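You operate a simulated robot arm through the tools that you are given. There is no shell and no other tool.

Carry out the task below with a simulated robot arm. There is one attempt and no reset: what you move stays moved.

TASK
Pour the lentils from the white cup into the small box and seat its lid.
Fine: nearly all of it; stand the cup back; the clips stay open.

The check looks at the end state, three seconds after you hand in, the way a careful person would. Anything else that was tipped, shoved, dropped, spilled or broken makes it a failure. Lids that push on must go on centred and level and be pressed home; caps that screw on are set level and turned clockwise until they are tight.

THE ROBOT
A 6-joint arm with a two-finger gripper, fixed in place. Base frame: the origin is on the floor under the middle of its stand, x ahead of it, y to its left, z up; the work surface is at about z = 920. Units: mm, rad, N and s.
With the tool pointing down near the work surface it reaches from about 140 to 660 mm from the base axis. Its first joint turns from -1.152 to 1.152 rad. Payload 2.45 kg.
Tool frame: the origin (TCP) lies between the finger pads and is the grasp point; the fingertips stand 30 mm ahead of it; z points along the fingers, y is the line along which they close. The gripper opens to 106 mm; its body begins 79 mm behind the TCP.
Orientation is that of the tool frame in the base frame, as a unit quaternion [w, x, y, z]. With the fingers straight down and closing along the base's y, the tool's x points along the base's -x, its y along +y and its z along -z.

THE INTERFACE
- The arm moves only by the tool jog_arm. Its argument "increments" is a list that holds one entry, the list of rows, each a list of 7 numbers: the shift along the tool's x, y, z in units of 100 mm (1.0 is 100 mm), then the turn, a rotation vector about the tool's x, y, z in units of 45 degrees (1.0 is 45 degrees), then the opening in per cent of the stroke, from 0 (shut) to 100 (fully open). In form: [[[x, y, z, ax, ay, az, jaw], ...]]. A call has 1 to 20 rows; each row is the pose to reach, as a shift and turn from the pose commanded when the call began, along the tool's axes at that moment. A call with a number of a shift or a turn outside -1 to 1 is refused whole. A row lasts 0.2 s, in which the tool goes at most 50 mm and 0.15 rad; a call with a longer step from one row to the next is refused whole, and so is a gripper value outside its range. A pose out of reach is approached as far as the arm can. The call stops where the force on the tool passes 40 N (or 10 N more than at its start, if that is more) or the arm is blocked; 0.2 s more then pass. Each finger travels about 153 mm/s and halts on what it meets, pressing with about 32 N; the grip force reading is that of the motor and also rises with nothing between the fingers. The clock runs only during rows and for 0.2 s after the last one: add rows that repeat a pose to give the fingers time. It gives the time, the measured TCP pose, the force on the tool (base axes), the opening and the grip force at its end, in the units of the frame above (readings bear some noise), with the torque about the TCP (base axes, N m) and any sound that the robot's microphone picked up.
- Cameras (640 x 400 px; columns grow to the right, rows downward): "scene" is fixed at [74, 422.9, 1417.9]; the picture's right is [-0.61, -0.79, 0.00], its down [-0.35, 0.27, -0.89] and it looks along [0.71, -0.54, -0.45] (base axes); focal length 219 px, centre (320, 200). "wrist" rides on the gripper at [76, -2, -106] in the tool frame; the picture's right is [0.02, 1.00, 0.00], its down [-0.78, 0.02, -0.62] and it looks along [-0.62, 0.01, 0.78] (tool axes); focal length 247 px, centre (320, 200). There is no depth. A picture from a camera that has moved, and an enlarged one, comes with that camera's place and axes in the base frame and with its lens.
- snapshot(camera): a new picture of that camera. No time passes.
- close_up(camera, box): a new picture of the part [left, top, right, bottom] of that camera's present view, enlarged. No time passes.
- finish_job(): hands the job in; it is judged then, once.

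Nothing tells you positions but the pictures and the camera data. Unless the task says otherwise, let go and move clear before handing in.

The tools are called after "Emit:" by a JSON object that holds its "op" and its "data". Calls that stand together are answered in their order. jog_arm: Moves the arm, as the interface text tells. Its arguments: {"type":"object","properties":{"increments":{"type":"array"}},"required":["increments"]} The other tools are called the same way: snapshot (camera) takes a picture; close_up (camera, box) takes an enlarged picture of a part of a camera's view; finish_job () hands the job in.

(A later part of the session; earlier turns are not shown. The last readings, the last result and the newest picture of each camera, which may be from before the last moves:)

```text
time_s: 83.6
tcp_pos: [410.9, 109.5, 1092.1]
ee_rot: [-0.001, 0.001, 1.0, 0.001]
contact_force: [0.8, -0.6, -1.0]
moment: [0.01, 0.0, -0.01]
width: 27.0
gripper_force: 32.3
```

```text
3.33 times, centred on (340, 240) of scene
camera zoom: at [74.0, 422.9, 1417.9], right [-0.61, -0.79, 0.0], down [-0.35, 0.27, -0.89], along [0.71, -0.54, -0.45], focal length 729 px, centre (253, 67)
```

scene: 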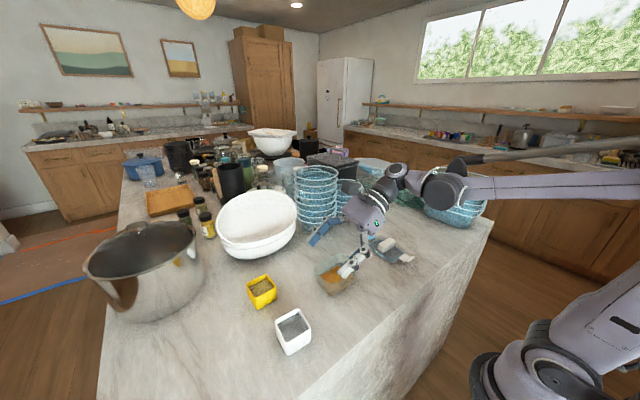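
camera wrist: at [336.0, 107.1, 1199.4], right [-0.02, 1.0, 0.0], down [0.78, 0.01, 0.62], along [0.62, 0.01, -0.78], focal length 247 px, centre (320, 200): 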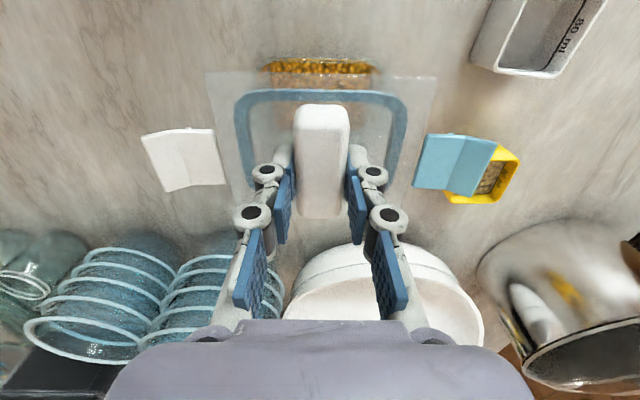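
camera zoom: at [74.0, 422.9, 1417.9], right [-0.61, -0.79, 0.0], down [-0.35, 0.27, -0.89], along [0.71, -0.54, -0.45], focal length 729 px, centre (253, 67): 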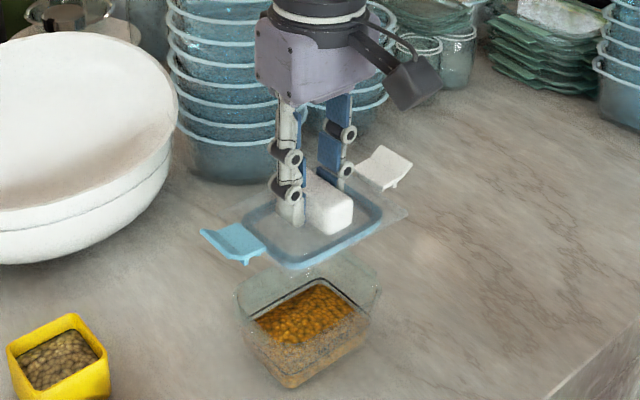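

Emit:
{"op": "close_up", "data": {"camera": "scene", "box": [310, 225, 370, 270]}}

Emit:
{"op": "close_up", "data": {"camera": "scene", "box": [310, 255, 380, 305]}}

Emit:
{"op": "close_up", "data": {"camera": "wrist", "box": [200, 40, 440, 100]}}

```text
8.89 times, centred on (340, 248) of scene
camera zoom: at [74.0, 422.9, 1417.9], right [-0.61, -0.79, 0.0], down [-0.35, 0.27, -0.89], along [0.71, -0.54, -0.45], focal length 1943 px, centre (142, -222)
```

zoom: 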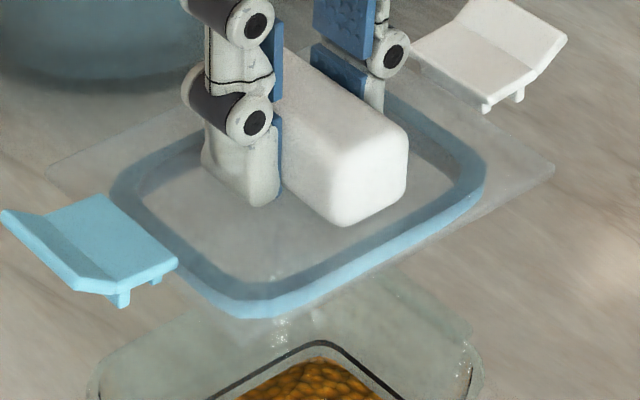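

```text
8.00 times, centred on (345, 280) of scene
camera zoom: at [74.0, 422.9, 1417.9], right [-0.61, -0.79, 0.0], down [-0.35, 0.27, -0.89], along [0.71, -0.54, -0.45], focal length 1749 px, centre (120, -440)
```

zoom: 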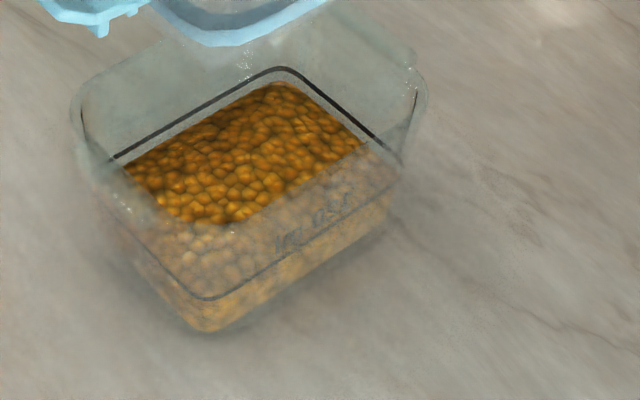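

```text
2.67 times, centred on (320, 70) of wrist
camera zoom: at [336.0, 107.1, 1199.4], right [-0.02, 1.0, 0.0], down [0.78, 0.01, 0.62], along [0.62, 0.01, -0.78], focal length 659 px, centre (320, 547)
```

zoom: 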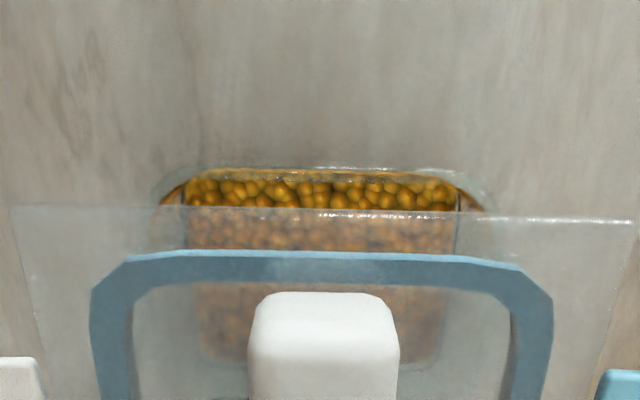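

Lid and box are aligned to within about a millimetre. I'll lower to just above the rim and check again.

Emit:
{"op": "jog_arm", "data": {"increments": [[[-0.008, 0.002, 0.2, 0, 0, 0, 10], [-0.008, 0.002, 0.4, 0, 0, 0, 10], [-0.008, 0.002, 0.54, 0, 0, 0, 10], [-0.008, 0.002, 0.6, 0, 0, 0, 10], [-0.008, 0.002, 0.6, 0, 0, 0, 10]]]}}

Emit:
{"op": "snapshot", "data": {"camera": "wrist"}}

Emit:
{"op": "close_up", "data": {"camera": "scene", "box": [305, 230, 385, 295]}}

Emit:
{"op": "close_up", "data": {"camera": "wrist", "box": [180, 40, 460, 240]}}

```text
time_s: 84.8
tcp_pos: [413.0, 109.1, 1033.7]
ee_rot: [-0.001, 0.002, 1.0, 0.001]
contact_force: [0.0, 0.1, -0.9]
moment: [0.0, 0.0, 0.04]
width: 27.0
gripper_force: 31.7
```

```text
taken
camera wrist: at [337.6, 107.0, 1140.0], right [-0.02, 1.0, 0.0], down [0.78, 0.01, 0.62], along [0.62, 0.01, -0.78], focal length 247 px, centre (320, 200)
```

wrist: 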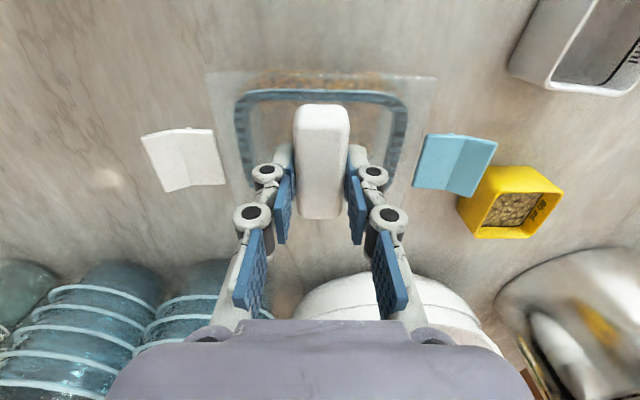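

```text
6.15 times, centred on (345, 262) of scene
camera zoom: at [74.0, 422.9, 1417.9], right [-0.61, -0.79, 0.0], down [-0.35, 0.27, -0.89], along [0.71, -0.54, -0.45], focal length 1345 px, centre (166, -185)
```

zoom: 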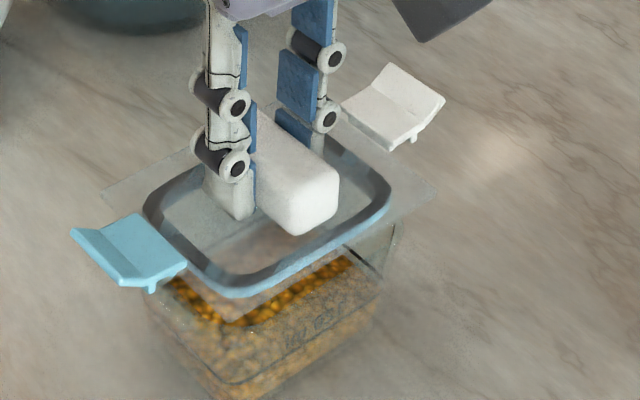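

```text
2.00 times, centred on (320, 140) of wrist
camera zoom: at [337.6, 107.0, 1140.0], right [-0.02, 1.0, 0.0], down [0.78, 0.01, 0.62], along [0.62, 0.01, -0.78], focal length 494 px, centre (320, 320)
```

zoom: 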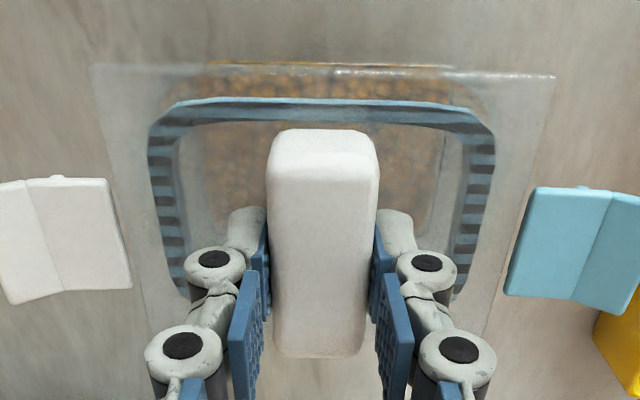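

Emit:
{"op": "close_up", "data": {"camera": "scene", "box": [315, 250, 345, 275]}}

Emit:
{"op": "close_up", "data": {"camera": "scene", "box": [350, 245, 380, 270]}}

Emit:
{"op": "close_up", "data": {"camera": "wrist", "box": [195, 60, 295, 130]}}

Emit:
{"op": "close_up", "data": {"camera": "wrist", "box": [350, 60, 450, 130]}}

```text
16.00 times, centred on (330, 262) of scene
camera zoom: at [74.0, 422.9, 1417.9], right [-0.61, -0.79, 0.0], down [-0.35, 0.27, -0.89], along [0.71, -0.54, -0.45], focal length 3497 px, centre (160, -800)
```

zoom: 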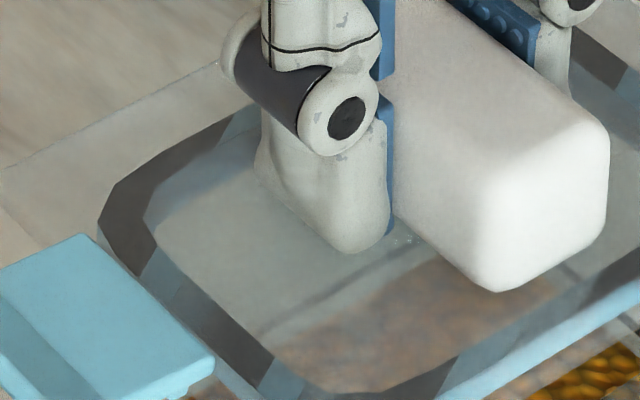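

```text
16.00 times, centred on (365, 258) of scene
camera zoom: at [74.0, 422.9, 1417.9], right [-0.61, -0.79, 0.0], down [-0.35, 0.27, -0.89], along [0.71, -0.54, -0.45], focal length 3497 px, centre (-400, -720)
```

zoom: 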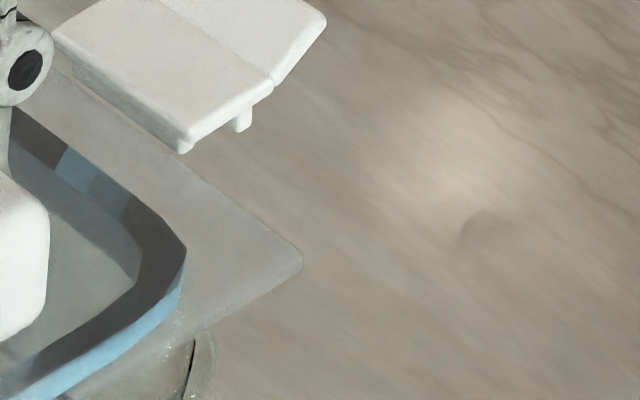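

```text
5.71 times, centred on (245, 95) of wrist
camera zoom: at [337.6, 107.0, 1140.0], right [-0.02, 1.0, 0.0], down [0.78, 0.01, 0.62], along [0.62, 0.01, -0.78], focal length 1411 px, centre (749, 800)
```

zoom: 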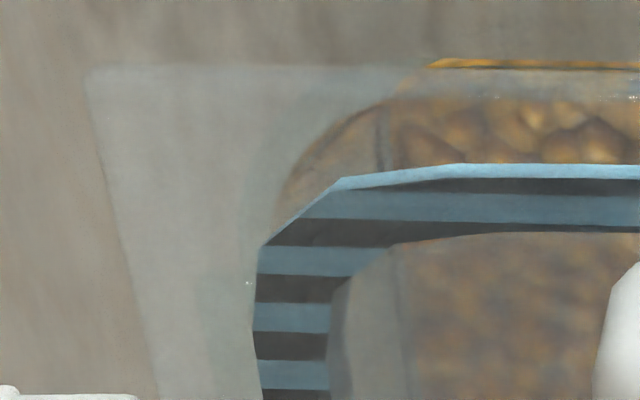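

```text
5.71 times, centred on (400, 95) of wrist
camera zoom: at [337.6, 107.0, 1140.0], right [-0.02, 1.0, 0.0], down [0.78, 0.01, 0.62], along [0.62, 0.01, -0.78], focal length 1411 px, centre (-137, 800)
```

zoom: 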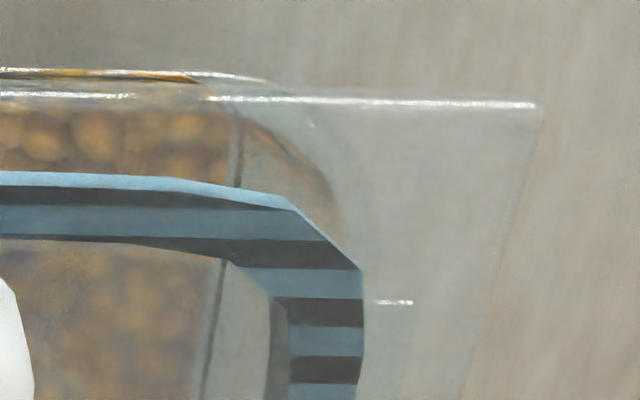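

Alignment checks out (lid overhang about 3 mm at the near edge, centred in y within half a millimetre). I'll lower gradually while watching the force.

Emit:
{"op": "jog_arm", "data": {"increments": [[[-0.003, -0.002, 0.03, 0, 0, 0, 10], [-0.004, -0.003, 0.06, 0, 0, 0, 10], [-0.004, -0.003, 0.08, 0, 0, 0, 10], [-0.004, -0.003, 0.1, 0, 0, 0, 10], [-0.004, -0.003, 0.12, 0, 0, 0, 10]]]}}

Emit:
{"op": "close_up", "data": {"camera": "scene", "box": [305, 230, 385, 295]}}

Emit:
{"op": "close_up", "data": {"camera": "wrist", "box": [180, 40, 460, 240]}}

```text
time_s: 86.0
tcp_pos: [412.9, 109.7, 1021.8]
ee_rot: [0.0, 0.0, 1.0, 0.001]
contact_force: [0.5, -0.9, -1.1]
moment: [-0.02, -0.02, -0.02]
width: 27.0
gripper_force: 32.4
```

```text
6.15 times, centred on (345, 262) of scene
camera zoom: at [74.0, 422.9, 1417.9], right [-0.61, -0.79, 0.0], down [-0.35, 0.27, -0.89], along [0.71, -0.54, -0.45], focal length 1345 px, centre (166, -185)
```

zoom: 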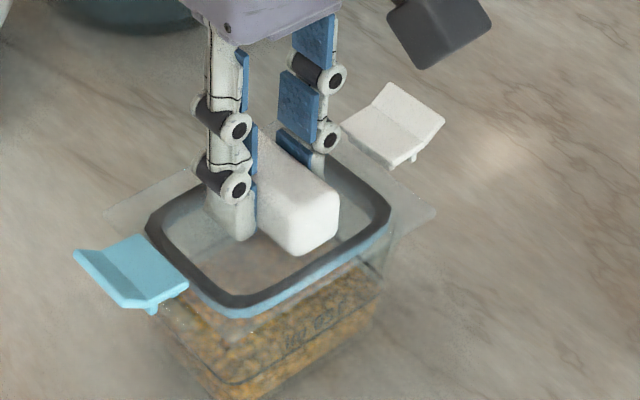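

```text
2.00 times, centred on (320, 140) of wrist
camera zoom: at [337.3, 106.2, 1128.1], right [-0.02, 1.0, 0.0], down [0.78, 0.01, 0.62], along [0.62, 0.01, -0.78], focal length 494 px, centre (320, 320)
```

zoom: 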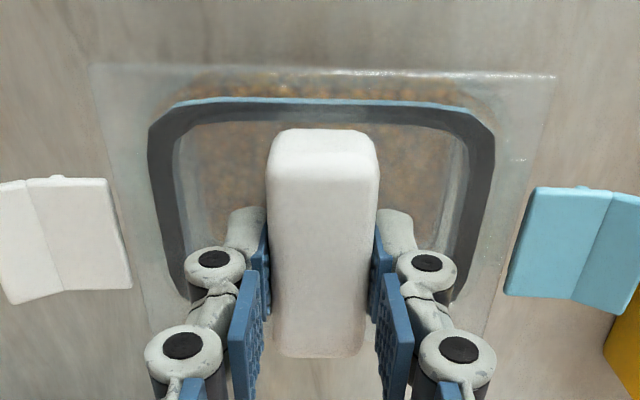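

Emit:
{"op": "close_up", "data": {"camera": "wrist", "box": [195, 60, 295, 130]}}

Emit:
{"op": "close_up", "data": {"camera": "wrist", "box": [350, 60, 450, 130]}}

Emit:
{"op": "close_up", "data": {"camera": "scene", "box": [340, 245, 380, 278]}}

Emit:
{"op": "close_up", "data": {"camera": "scene", "box": [312, 258, 352, 291]}}

```text
5.71 times, centred on (245, 95) of wrist
camera zoom: at [337.3, 106.2, 1128.1], right [-0.02, 1.0, 0.0], down [0.78, 0.01, 0.62], along [0.62, 0.01, -0.78], focal length 1411 px, centre (749, 800)
```

zoom: 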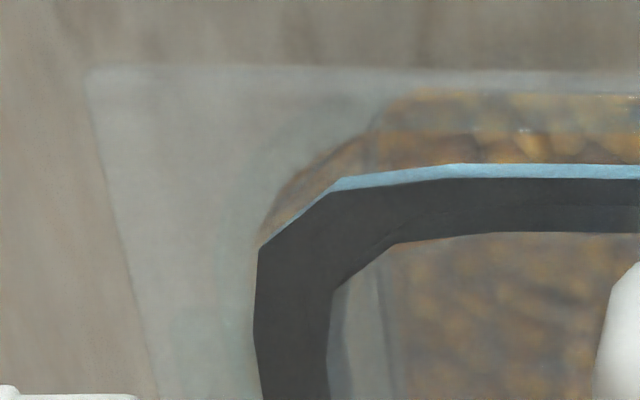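

```text
5.71 times, centred on (400, 95) of wrist
camera zoom: at [337.3, 106.2, 1128.1], right [-0.02, 1.0, 0.0], down [0.78, 0.01, 0.62], along [0.62, 0.01, -0.78], focal length 1411 px, centre (-137, 800)
```

zoom: 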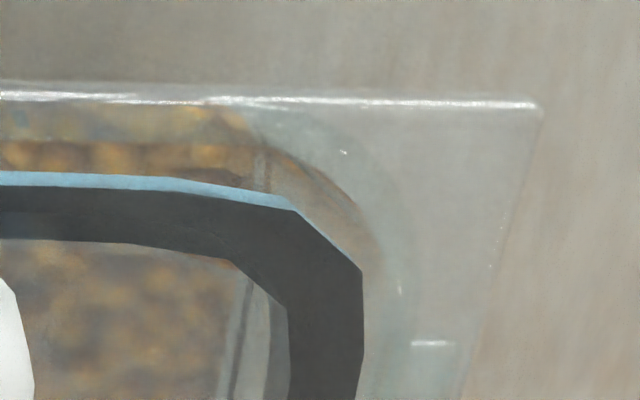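

```text
12.12 times, centred on (360, 262) of scene
camera zoom: at [74.0, 422.9, 1417.9], right [-0.61, -0.79, 0.0], down [-0.35, 0.27, -0.89], along [0.71, -0.54, -0.45], focal length 2649 px, centre (-165, -546)
```

zoom: 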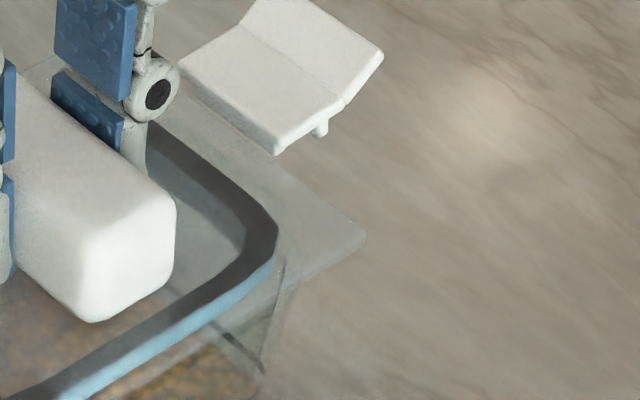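

```text
12.12 times, centred on (332, 274) of scene
camera zoom: at [74.0, 422.9, 1417.9], right [-0.61, -0.79, 0.0], down [-0.35, 0.27, -0.89], along [0.71, -0.54, -0.45], focal length 2649 px, centre (174, -703)
```

zoom: 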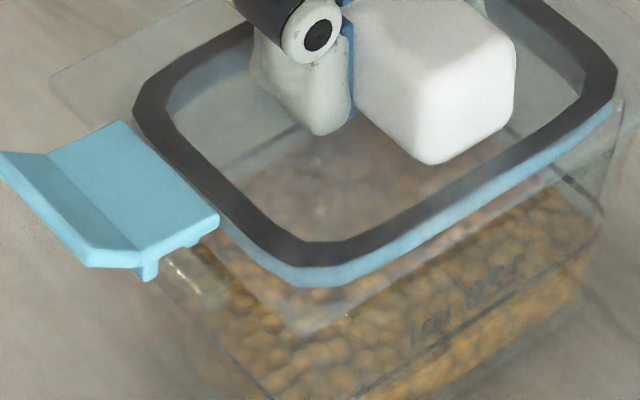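

The gasket is just entering the box with ~2 mm clearance each side. I'll lower further in small steps until contact is felt.

Emit:
{"op": "jog_arm", "data": {"increments": [[[0, 0.003, 0.015, 0, 0, 0, 10], [0, 0.003, 0.03, 0, 0, 0, 10], [0, 0.003, 0.045, 0, 0, 0, 10], [0, 0.003, 0.055, 0, 0, 0, 10]]]}}

Emit:
{"op": "close_up", "data": {"camera": "scene", "box": [305, 235, 385, 300]}}

```text
time_s: 87.0
tcp_pos: [412.9, 108.8, 1015.1]
ee_rot: [-0.001, 0.002, 1.0, 0.0]
contact_force: [-0.9, -0.2, -0.3]
moment: [-0.01, -0.02, -0.01]
width: 27.0
gripper_force: 32.2
```

```text
6.15 times, centred on (345, 268) of scene
camera zoom: at [74.0, 422.9, 1417.9], right [-0.61, -0.79, 0.0], down [-0.35, 0.27, -0.89], along [0.71, -0.54, -0.45], focal length 1345 px, centre (166, -215)
```

zoom: 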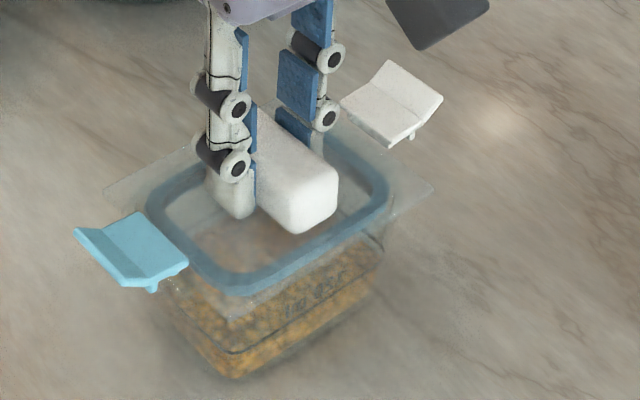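

Emit:
{"op": "jog_arm", "data": {"increments": [[[0, 0, 0.01, 0, 0, 0, 10], [0, 0, 0.02, 0, 0, 0, 10], [0, 0, 0.03, 0, 0, 0, 10], [0, 0, 0.035, 0, 0, 0, 10]]]}}

```text
time_s: 87.9
tcp_pos: [413.5, 109.0, 1013.6]
ee_rot: [0.0, 0.002, 1.0, 0.001]
contact_force: [-1.6, -0.5, 7.3]
moment: [-0.01, -0.18, 0.0]
width: 27.3
gripper_force: 31.7
stopped in row 4: the force on the tool passed its limit at 43 N (the readings are from after the stop); the commanded pose is now the measured one
```

Emit:
{"op": "close_up", "data": {"camera": "scene", "box": [305, 235, 385, 300]}}

Emit:
{"op": "close_up", "data": {"camera": "scene", "box": [345, 245, 385, 278]}}

Emit:
{"op": "close_up", "data": {"camera": "wrist", "box": [180, 40, 460, 240]}}

Emit:
{"op": "snapshot", "data": {"camera": "scene"}}

```text
6.15 times, centred on (345, 268) of scene
camera zoom: at [73.8, 422.9, 1417.9], right [-0.61, -0.79, 0.0], down [-0.35, 0.27, -0.89], along [0.71, -0.54, -0.45], focal length 1345 px, centre (166, -215)
```

zoom: 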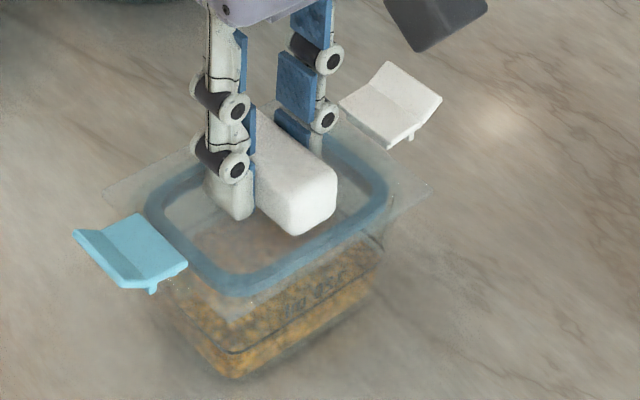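

```text
12.12 times, centred on (365, 262) of scene
camera zoom: at [73.8, 422.9, 1417.9], right [-0.61, -0.79, 0.0], down [-0.35, 0.27, -0.89], along [0.71, -0.54, -0.45], focal length 2649 px, centre (-226, -546)
```

zoom: 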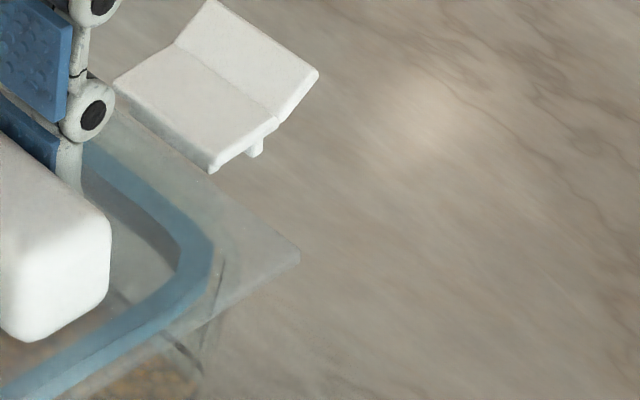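

```text
2.00 times, centred on (320, 140) of wrist
camera zoom: at [338.2, 106.0, 1121.5], right [-0.02, 1.0, 0.0], down [0.78, 0.01, 0.62], along [0.62, 0.01, -0.78], focal length 494 px, centre (320, 320)
```

zoom: 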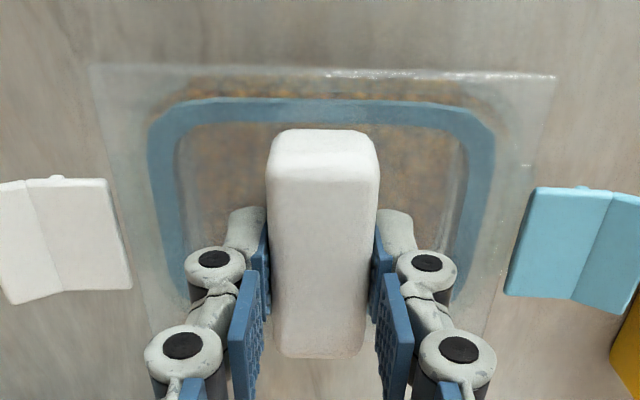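

```text
taken
```

scene: 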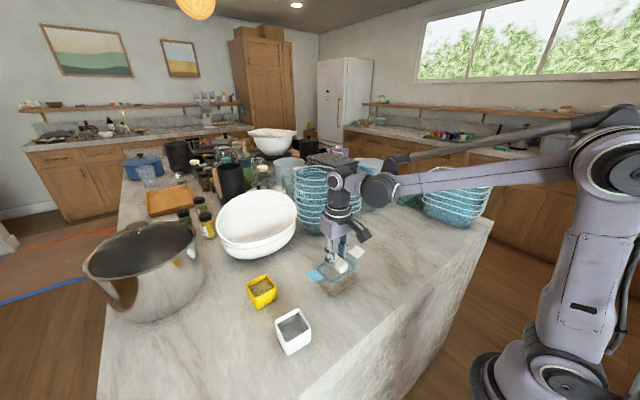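

Hard contact at plate height ≈ rim height. I'll press down gently again to check whether it settles further.

Emit:
{"op": "jog_arm", "data": {"increments": [[[0, 0, 0.003, 0, 0, 0, 10], [0, 0, 0.006, 0, 0, 0, 10], [0, 0, 0.009, 0, 0, 0, 10], [0, 0, 0.012, 0, 0, 0, 10], [0, 0, 0.015, 0, 0, 0, 10], [0, 0, 0.018, 0, 0, 0, 10], [0, 0, 0.021, 0, 0, 0, 10]]]}}

Emit:
{"op": "close_up", "data": {"camera": "scene", "box": [305, 235, 385, 300]}}

```text
time_s: 88.7
tcp_pos: [413.2, 108.2, 1014.4]
ee_rot: [-0.001, 0.001, 1.0, 0.001]
contact_force: [-2.8, 0.1, 6.3]
moment: [0.0, -0.17, -0.02]
width: 27.0
gripper_force: 32.1
stopped in row 4: the force on the tool passed its limit at 43 N (the readings are from after the stop); the commanded pose is now the measured one
```

```text
6.15 times, centred on (345, 268) of scene
camera zoom: at [73.8, 422.9, 1417.9], right [-0.61, -0.79, 0.0], down [-0.35, 0.27, -0.89], along [0.71, -0.54, -0.45], focal length 1345 px, centre (166, -215)
```

zoom: 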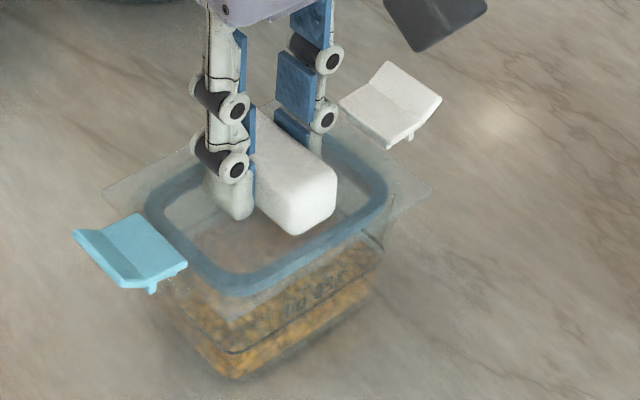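

Emit:
{"op": "close_up", "data": {"camera": "scene", "box": [318, 260, 350, 286]}}

Emit:
{"op": "close_up", "data": {"camera": "scene", "box": [345, 252, 375, 276]}}

Emit:
{"op": "close_up", "data": {"camera": "wrist", "box": [350, 60, 450, 130]}}

Emit:
{"op": "close_up", "data": {"camera": "wrist", "box": [195, 60, 295, 130]}}

```text
15.38 times, centred on (334, 273) of scene
camera zoom: at [73.8, 422.9, 1417.9], right [-0.61, -0.79, 0.0], down [-0.35, 0.27, -0.89], along [0.71, -0.54, -0.45], focal length 3363 px, centre (105, -923)
```

zoom: 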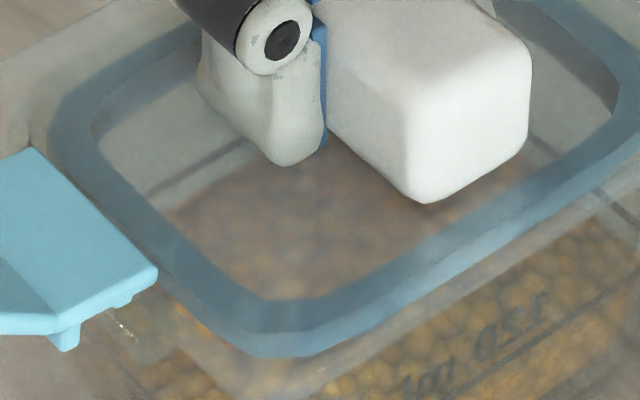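

```text
16.00 times, centred on (360, 264) of scene
camera zoom: at [73.8, 422.9, 1417.9], right [-0.61, -0.79, 0.0], down [-0.35, 0.27, -0.89], along [0.71, -0.54, -0.45], focal length 3497 px, centre (-320, -824)
```

zoom: 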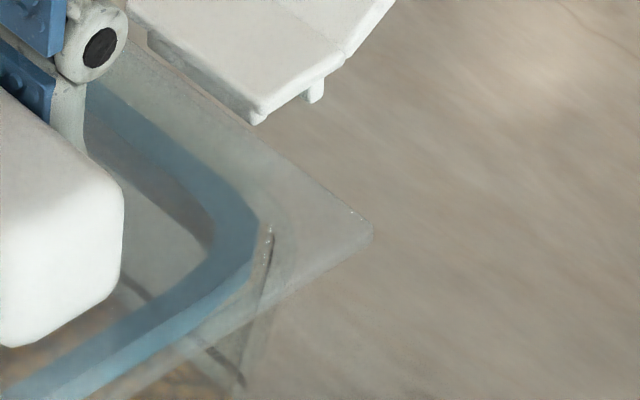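

```text
5.71 times, centred on (400, 95) of wrist
camera zoom: at [338.4, 106.0, 1121.5], right [-0.02, 1.0, 0.0], down [0.78, 0.01, 0.62], along [0.62, 0.01, -0.78], focal length 1411 px, centre (-137, 800)
```

zoom: 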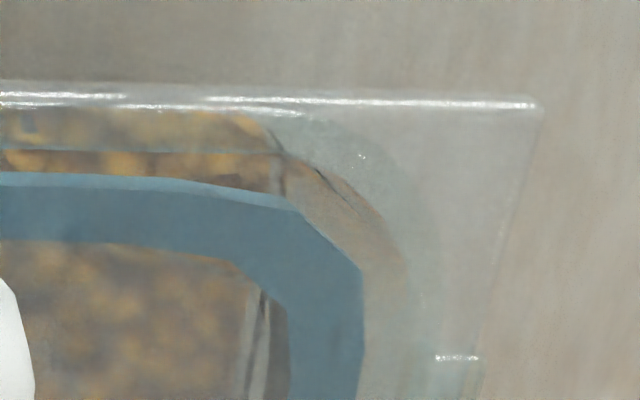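

```text
5.71 times, centred on (245, 95) of wrist
camera zoom: at [338.4, 106.0, 1121.5], right [-0.02, 1.0, 0.0], down [0.78, 0.01, 0.62], along [0.62, 0.01, -0.78], focal length 1411 px, centre (749, 800)
```

zoom: 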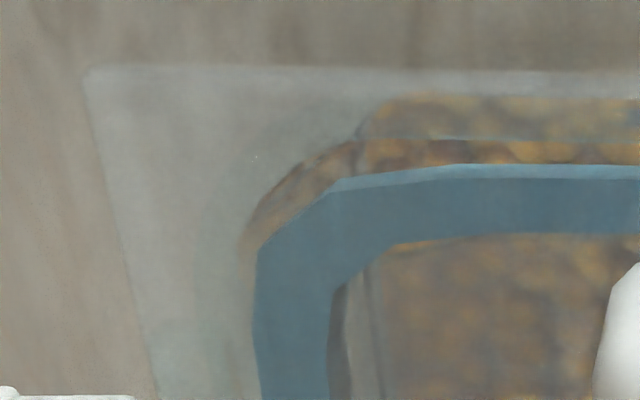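

The lid is down inside the rim and centred within about a millimetre. I'll release the handle, back off upward, and inspect before a final press from the top.

Emit:
{"op": "jog_arm", "data": {"increments": [[[0, 0, 0, 0, 0, 0, 18], [0, 0, 0, 0, 0, 0, 28], [0, 0, 0, 0, 0, 0, 40], [0, 0, 0, 0, 0, 0, 45], [0, 0, 0, 0, 0, 0, 45]]]}}

Emit:
{"op": "close_up", "data": {"camera": "scene", "box": [305, 235, 385, 300]}}

Emit:
{"op": "close_up", "data": {"camera": "wrist", "box": [180, 40, 460, 240]}}

```text
time_s: 89.9
tcp_pos: [415.2, 110.3, 1013.7]
ee_rot: [-0.001, 0.001, 1.0, 0.002]
contact_force: [-0.8, 1.1, -0.3]
moment: [-0.03, 0.0, 0.04]
width: 47.9
gripper_force: 0.1
```

```text
6.15 times, centred on (345, 268) of scene
camera zoom: at [74.0, 422.9, 1417.9], right [-0.61, -0.79, 0.0], down [-0.35, 0.27, -0.89], along [0.71, -0.54, -0.45], focal length 1345 px, centre (166, -215)
```

zoom: 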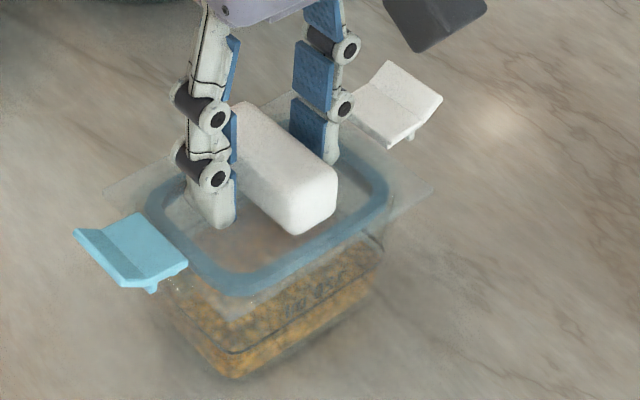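

```text
2.00 times, centred on (320, 140) of wrist
camera zoom: at [338.6, 106.0, 1121.1], right [-0.02, 1.0, 0.0], down [0.78, 0.01, 0.62], along [0.62, 0.01, -0.78], focal length 494 px, centre (320, 320)
```

zoom: 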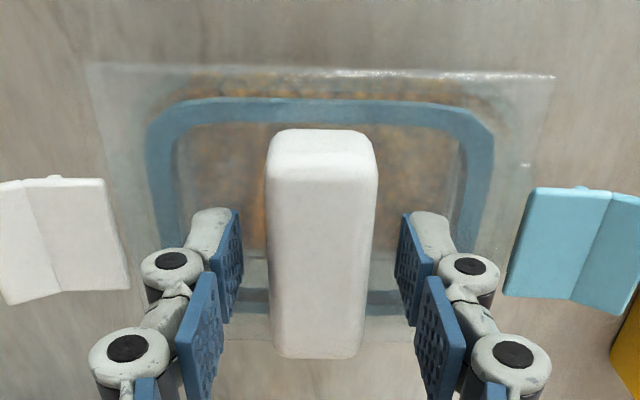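

Emit:
{"op": "jog_arm", "data": {"increments": [[[0, 0, -0.1, 0, 0, 0, 45], [0, 0, -0.3, 0, 0, 0, 45], [0, 0, -0.6, 0, 0, 0, 45]]]}}

Emit:
{"op": "snapshot", "data": {"camera": "wrist"}}

Emit:
{"op": "close_up", "data": {"camera": "wrist", "box": [170, 10, 470, 190]}}

Emit:
{"op": "close_up", "data": {"camera": "scene", "box": [305, 235, 385, 300]}}

```text
time_s: 90.7
tcp_pos: [413.3, 109.9, 1074.2]
ee_rot: [-0.001, 0.001, 1.0, 0.001]
contact_force: [0.0, 0.3, 0.4]
moment: [-0.02, -0.03, 0.0]
width: 47.8
gripper_force: 0.1
```

```text
taken
camera wrist: at [337.8, 106.5, 1180.6], right [-0.02, 1.0, 0.0], down [0.78, 0.01, 0.62], along [0.62, 0.01, -0.78], focal length 247 px, centre (320, 200)
```

wrist: 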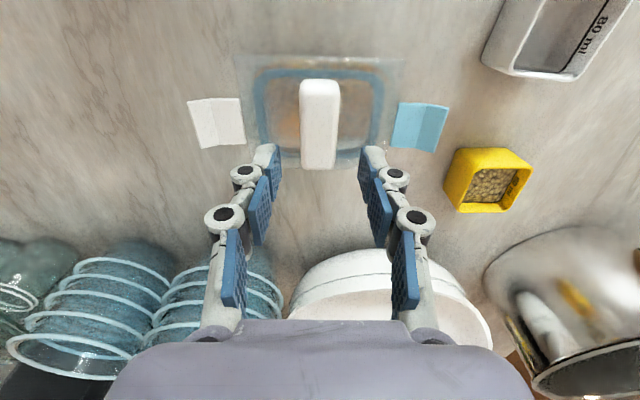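

```text
2.13 times, centred on (320, 100) of wrist
camera zoom: at [337.8, 106.5, 1180.6], right [-0.02, 1.0, 0.0], down [0.78, 0.01, 0.62], along [0.62, 0.01, -0.78], focal length 527 px, centre (320, 413)
```

zoom: 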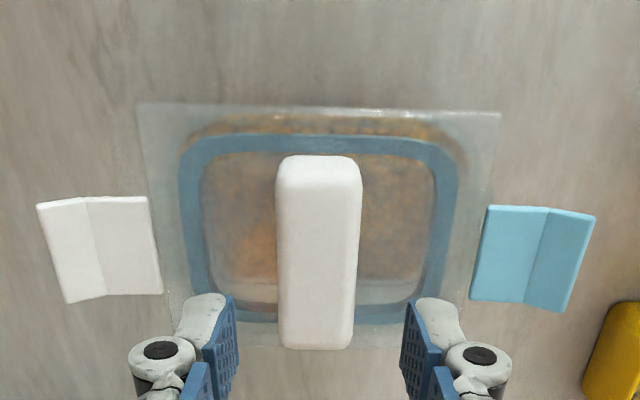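

```text
6.15 times, centred on (345, 268) of scene
camera zoom: at [73.9, 422.9, 1417.9], right [-0.61, -0.79, 0.0], down [-0.35, 0.27, -0.89], along [0.71, -0.54, -0.45], focal length 1345 px, centre (166, -215)
```

zoom: 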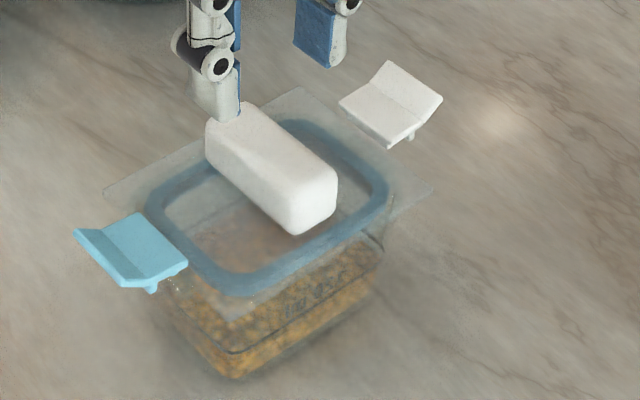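

Emit:
{"op": "close_up", "data": {"camera": "wrist", "box": [225, 45, 305, 105]}}

Emit:
{"op": "close_up", "data": {"camera": "wrist", "box": [335, 45, 415, 105]}}

Emit:
{"op": "close_up", "data": {"camera": "wrist", "box": [260, 110, 380, 190]}}

Emit:
{"op": "close_up", "data": {"camera": "scene", "box": [315, 245, 345, 270]}}

```text
6.67 times, centred on (265, 75) of wrist
camera zoom: at [337.8, 106.5, 1180.6], right [-0.02, 1.0, 0.0], down [0.78, 0.01, 0.62], along [0.62, 0.01, -0.78], focal length 1646 px, centre (687, 1033)
```

zoom: 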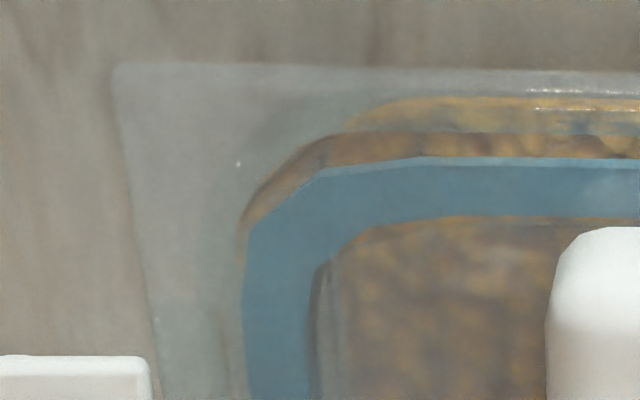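

```text
6.67 times, centred on (375, 75) of wrist
camera zoom: at [337.8, 106.5, 1180.6], right [-0.02, 1.0, 0.0], down [0.78, 0.01, 0.62], along [0.62, 0.01, -0.78], focal length 1646 px, centre (-47, 1033)
```

zoom: 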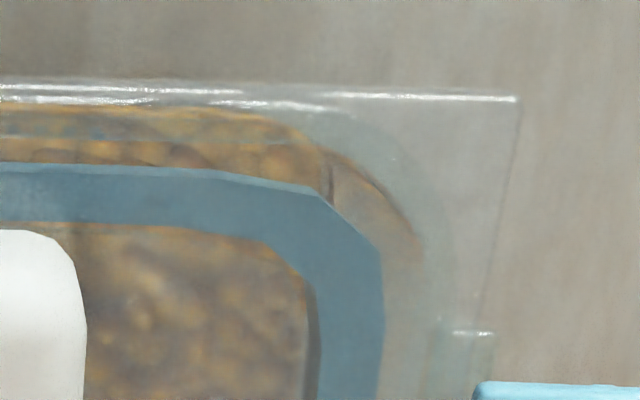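

```text
5.00 times, centred on (320, 150) of wrist
camera zoom: at [337.8, 106.5, 1180.6], right [-0.02, 1.0, 0.0], down [0.78, 0.01, 0.62], along [0.62, 0.01, -0.78], focal length 1235 px, centre (320, 450)
```

zoom: 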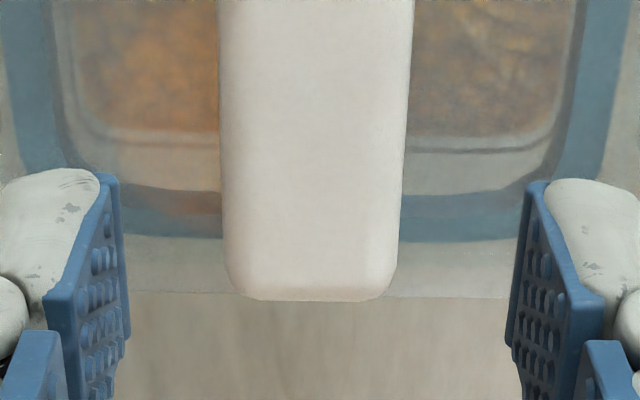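

```text
16.00 times, centred on (330, 258) of scene
camera zoom: at [73.9, 422.9, 1417.9], right [-0.61, -0.79, 0.0], down [-0.35, 0.27, -0.89], along [0.71, -0.54, -0.45], focal length 3497 px, centre (160, -720)
```

zoom: 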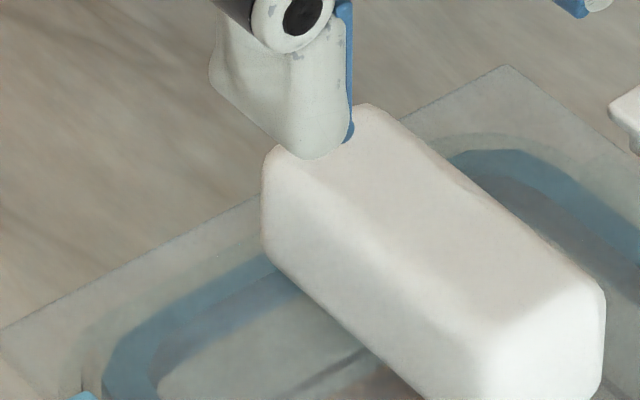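

The lid is resting inside the rim, but my close-ups suggest it sits roughly 1.5–2 mm off-centre (+x, −y). I'll get a more vertical view to measure this before correcting.

Emit:
{"op": "jog_arm", "data": {"increments": [[[-0.08, 0, -0.3, 0, 0, 0, 45], [-0.16, 0, -0.6, 0, 0, 0, 45], [-0.24, 0, -0.85, 0, 0, 0, 45], [-0.24, 0, -0.85, 0, 0, 0, 45]]]}}

Emit:
{"op": "snapshot", "data": {"camera": "wrist"}}

Emit:
{"op": "close_up", "data": {"camera": "wrist", "box": [250, 0, 390, 90]}}

Emit:
{"op": "close_up", "data": {"camera": "wrist", "box": [250, 0, 320, 50]}}

Emit:
{"op": "close_up", "data": {"camera": "wrist", "box": [320, 0, 390, 50]}}

Emit:
{"op": "close_up", "data": {"camera": "wrist", "box": [250, 50, 390, 100]}}

```text
time_s: 91.7
tcp_pos: [439.2, 108.7, 1159.1]
ee_rot: [-0.001, 0.001, 1.0, 0.001]
contact_force: [-0.5, 0.2, 0.6]
moment: [-0.01, 0.01, -0.01]
width: 47.7
gripper_force: 0.1
```

```text
taken
camera wrist: at [363.5, 106.7, 1265.6], right [-0.02, 1.0, 0.0], down [0.78, 0.01, 0.62], along [0.62, 0.01, -0.78], focal length 247 px, centre (320, 200)
```

wrist: 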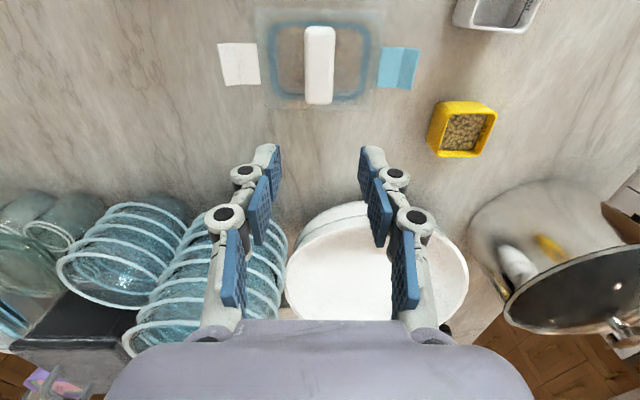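

```text
4.44 times, centred on (320, 45) of wrist
camera zoom: at [363.5, 106.7, 1265.6], right [-0.02, 1.0, 0.0], down [0.78, 0.01, 0.62], along [0.62, 0.01, -0.78], focal length 1098 px, centre (320, 889)
```

zoom: 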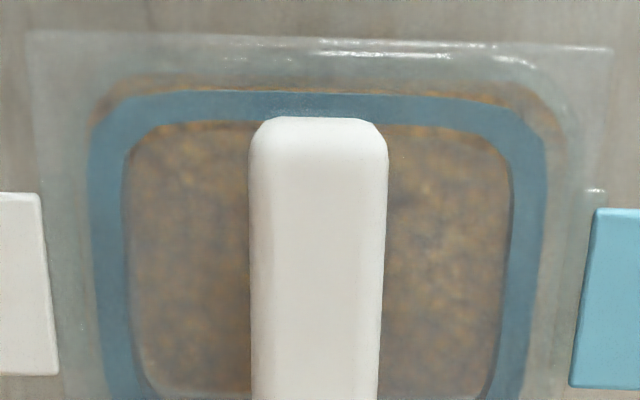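

```text
8.00 times, centred on (285, 25) of wrist
camera zoom: at [363.5, 106.7, 1265.6], right [-0.02, 1.0, 0.0], down [0.78, 0.01, 0.62], along [0.62, 0.01, -0.78], focal length 1976 px, centre (600, 1600)
```

zoom: 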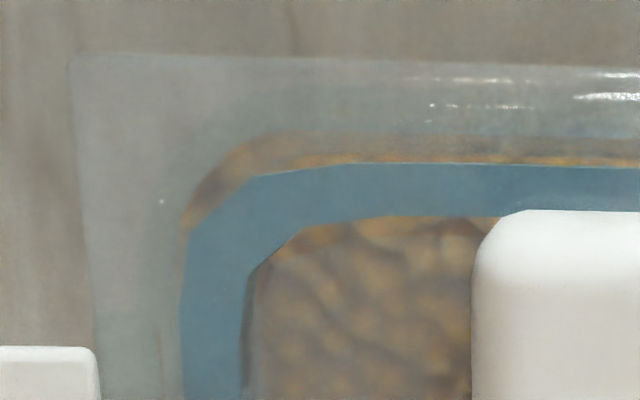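

```text
8.00 times, centred on (355, 25) of wrist
camera zoom: at [363.5, 106.7, 1265.6], right [-0.02, 1.0, 0.0], down [0.78, 0.01, 0.62], along [0.62, 0.01, -0.78], focal length 1976 px, centre (40, 1600)
```

zoom: 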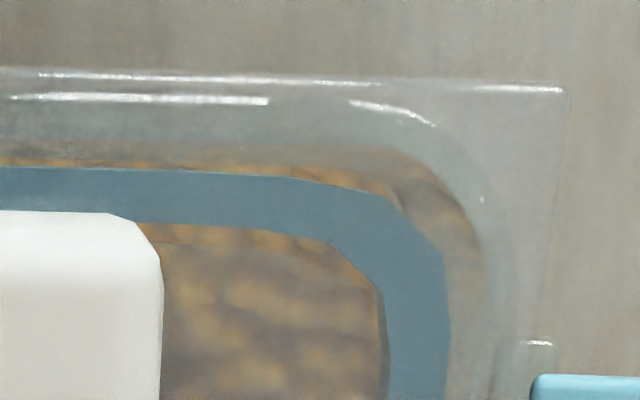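

```text
4.57 times, centred on (320, 75) of wrist
camera zoom: at [363.5, 106.7, 1265.6], right [-0.02, 1.0, 0.0], down [0.78, 0.01, 0.62], along [0.62, 0.01, -0.78], focal length 1129 px, centre (320, 771)
```

zoom: 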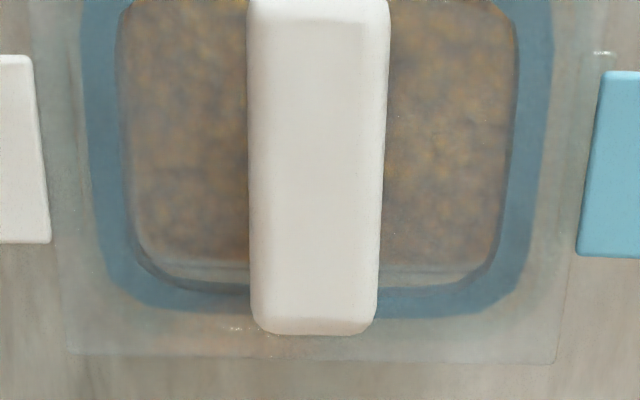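

The vertical view confirms it: the lid centre is about 1.6 mm too far in +x and 2.1 mm too far in −y, with the gasket rubbing the far and −y walls. I'll regrasp the handle, lift slightly, and correct.

Emit:
{"op": "jog_arm", "data": {"increments": [[[0.08, 0, 0.3, 0, 0, 0, 45], [0.16, 0, 0.6, 0, 0, 0, 45], [0.24, 0, 0.85, 0, 0, 0, 45]]]}}

Emit:
{"op": "jog_arm", "data": {"increments": [[[0, 0, 0.25, 0, 0, 0, 45], [0, 0, 0.45, 0, 0, 0, 45], [0, 0, 0.55, 0, 0, 0, 45], [0, 0, 0.585, 0, 0, 0, 45], [0, 0, 0.585, 0, 0, 0, 45]]]}}

Emit:
{"op": "jog_arm", "data": {"increments": [[[0, 0, 0, 0, 0, 0, 35], [0, 0, 0, 0, 0, 0, 25], [0, 0, 0, 0, 0, 0, 10], [0, 0, 0, 0, 0, 0, 10], [0, 0, 0, 0, 0, 0, 10]]]}}

Emit:
{"op": "close_up", "data": {"camera": "scene", "box": [305, 235, 385, 300]}}

```text
time_s: 92.5
tcp_pos: [411.0, 108.1, 1074.2]
ee_rot: [-0.001, 0.001, 1.0, 0.001]
contact_force: [0.7, 0.3, 0.1]
moment: [0.0, -0.01, 0.04]
width: 47.9
gripper_force: 0.0
```

```text
time_s: 93.7
tcp_pos: [412.7, 107.9, 1015.1]
ee_rot: [-0.002, 0.001, 1.0, 0.001]
contact_force: [0.4, 0.8, 0.2]
moment: [0.03, 0.01, -0.03]
width: 47.7
gripper_force: 0.0
```

```text
time_s: 94.9
tcp_pos: [412.9, 107.5, 1015.1]
ee_rot: [0.0, 0.001, 1.0, 0.001]
contact_force: [-0.2, -0.1, 0.6]
moment: [0.03, 0.0, -0.01]
width: 26.9
gripper_force: 32.5
```

```text
6.15 times, centred on (345, 268) of scene
camera zoom: at [74.0, 422.9, 1417.9], right [-0.61, -0.79, 0.0], down [-0.35, 0.27, -0.89], along [0.71, -0.54, -0.45], focal length 1345 px, centre (166, -215)
```

zoom: 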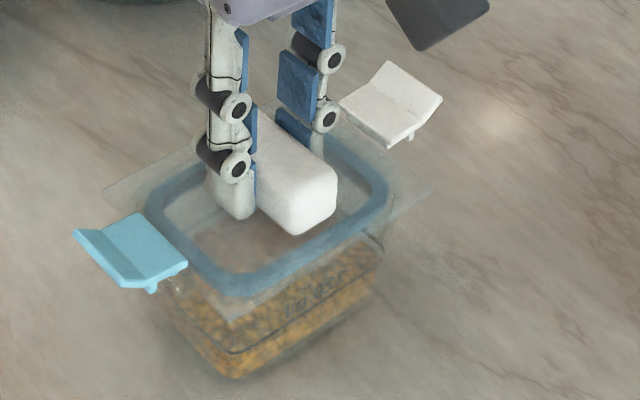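

Emit:
{"op": "jog_arm", "data": {"increments": [[[0, 0, -0.02, 0, 0, 0, 10], [0, 0, -0.04, 0, 0, 0, 10], [0, 0, -0.08, 0, 0, 0, 10], [0, 0, -0.13, 0, 0, 0, 10], [0, 0, -0.16, 0, 0, 0, 10]]]}}

Emit:
{"op": "close_up", "data": {"camera": "scene", "box": [305, 235, 385, 300]}}

Emit:
{"op": "close_up", "data": {"camera": "wrist", "box": [195, 60, 295, 130]}}

Emit:
{"op": "close_up", "data": {"camera": "wrist", "box": [350, 60, 450, 130]}}

```text
time_s: 96.1
tcp_pos: [413.9, 108.3, 1031.0]
ee_rot: [-0.001, 0.001, 1.0, 0.001]
contact_force: [-0.9, -0.4, -1.0]
moment: [0.02, -0.02, -0.02]
width: 27.0
gripper_force: 31.7
```

```text
6.15 times, centred on (345, 268) of scene
camera zoom: at [74.0, 422.9, 1417.9], right [-0.61, -0.79, 0.0], down [-0.35, 0.27, -0.89], along [0.71, -0.54, -0.45], focal length 1345 px, centre (166, -215)
```

zoom: 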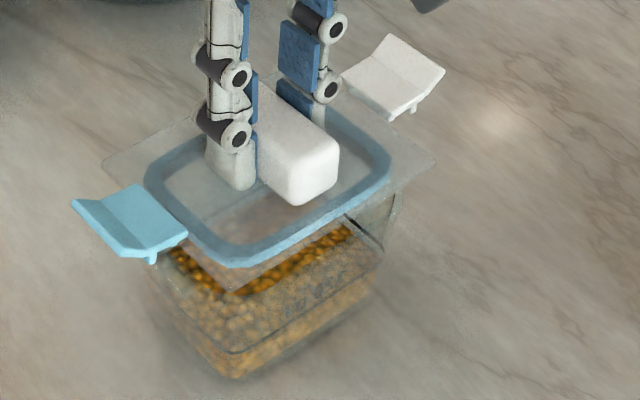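

```text
5.71 times, centred on (245, 95) of wrist
camera zoom: at [338.4, 105.4, 1138.1], right [-0.02, 1.0, 0.0], down [0.78, 0.01, 0.62], along [0.62, 0.01, -0.78], focal length 1411 px, centre (749, 800)
```

zoom: 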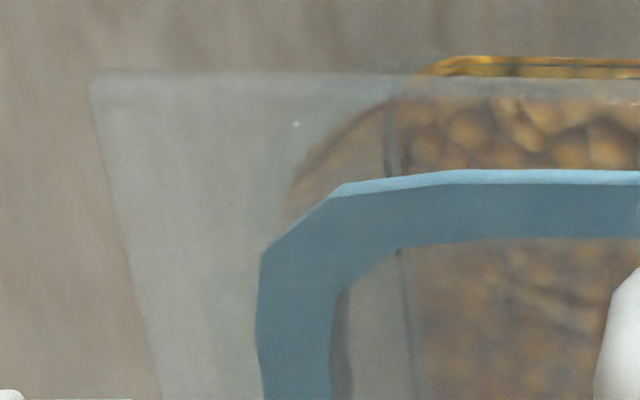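

```text
5.71 times, centred on (400, 95) of wrist
camera zoom: at [338.4, 105.4, 1138.1], right [-0.02, 1.0, 0.0], down [0.78, 0.01, 0.62], along [0.62, 0.01, -0.78], focal length 1411 px, centre (-137, 800)
```

zoom: 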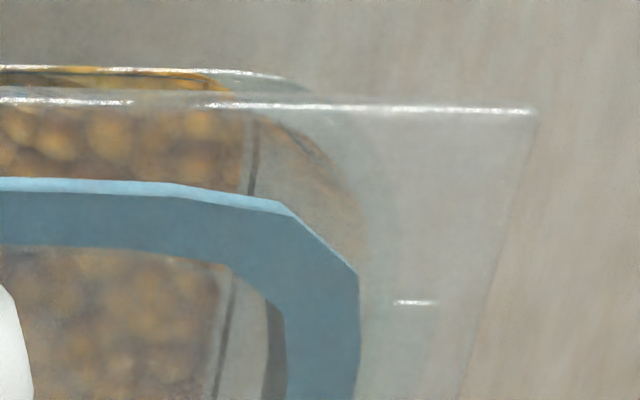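

Emit:
{"op": "jog_arm", "data": {"increments": [[[0.008, 0.01, 0.02, 0, 0, 0, 10], [0.016, 0.021, 0.05, 0, 0, 0, 10], [0.016, 0.021, 0.06, 0, 0, 0, 10], [0.016, 0.021, 0.06, 0, 0, 0, 10]]]}}

Emit:
{"op": "close_up", "data": {"camera": "wrist", "box": [195, 60, 295, 130]}}

Emit:
{"op": "close_up", "data": {"camera": "wrist", "box": [350, 60, 450, 130]}}

Emit:
{"op": "close_up", "data": {"camera": "wrist", "box": [180, 40, 460, 240]}}

```text
time_s: 97.1
tcp_pos: [413.5, 110.6, 1024.6]
ee_rot: [-0.001, 0.001, 1.0, 0.001]
contact_force: [0.0, -0.5, -0.8]
moment: [-0.02, 0.01, 0.0]
width: 27.0
gripper_force: 31.9
```

```text
5.71 times, centred on (245, 95) of wrist
camera zoom: at [337.5, 108.2, 1132.0], right [-0.02, 1.0, 0.0], down [0.78, 0.01, 0.62], along [0.62, 0.01, -0.78], focal length 1411 px, centre (749, 800)
```

zoom: 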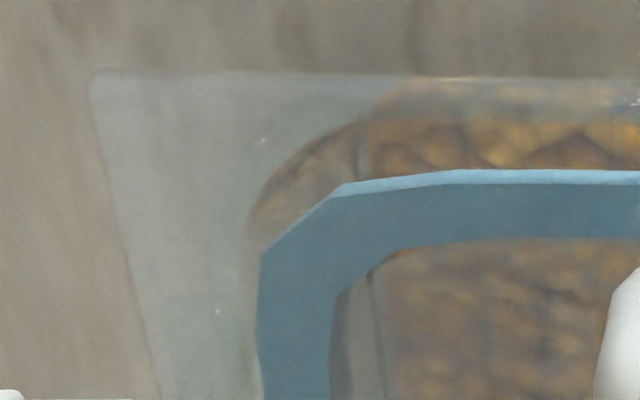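

```text
5.71 times, centred on (400, 95) of wrist
camera zoom: at [337.5, 108.2, 1132.0], right [-0.02, 1.0, 0.0], down [0.78, 0.01, 0.62], along [0.62, 0.01, -0.78], focal length 1411 px, centre (-137, 800)
```

zoom: 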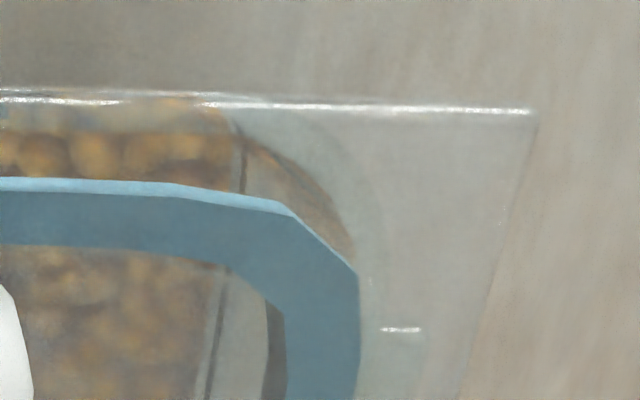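

```text
2.00 times, centred on (320, 140) of wrist
camera zoom: at [337.5, 108.2, 1132.0], right [-0.02, 1.0, 0.0], down [0.78, 0.01, 0.62], along [0.62, 0.01, -0.78], focal length 494 px, centre (320, 320)
```

zoom: 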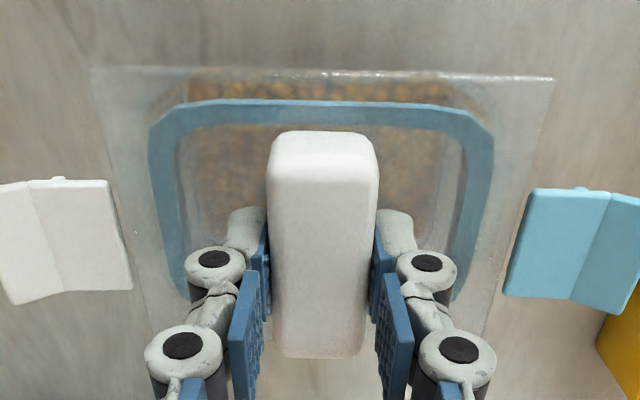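

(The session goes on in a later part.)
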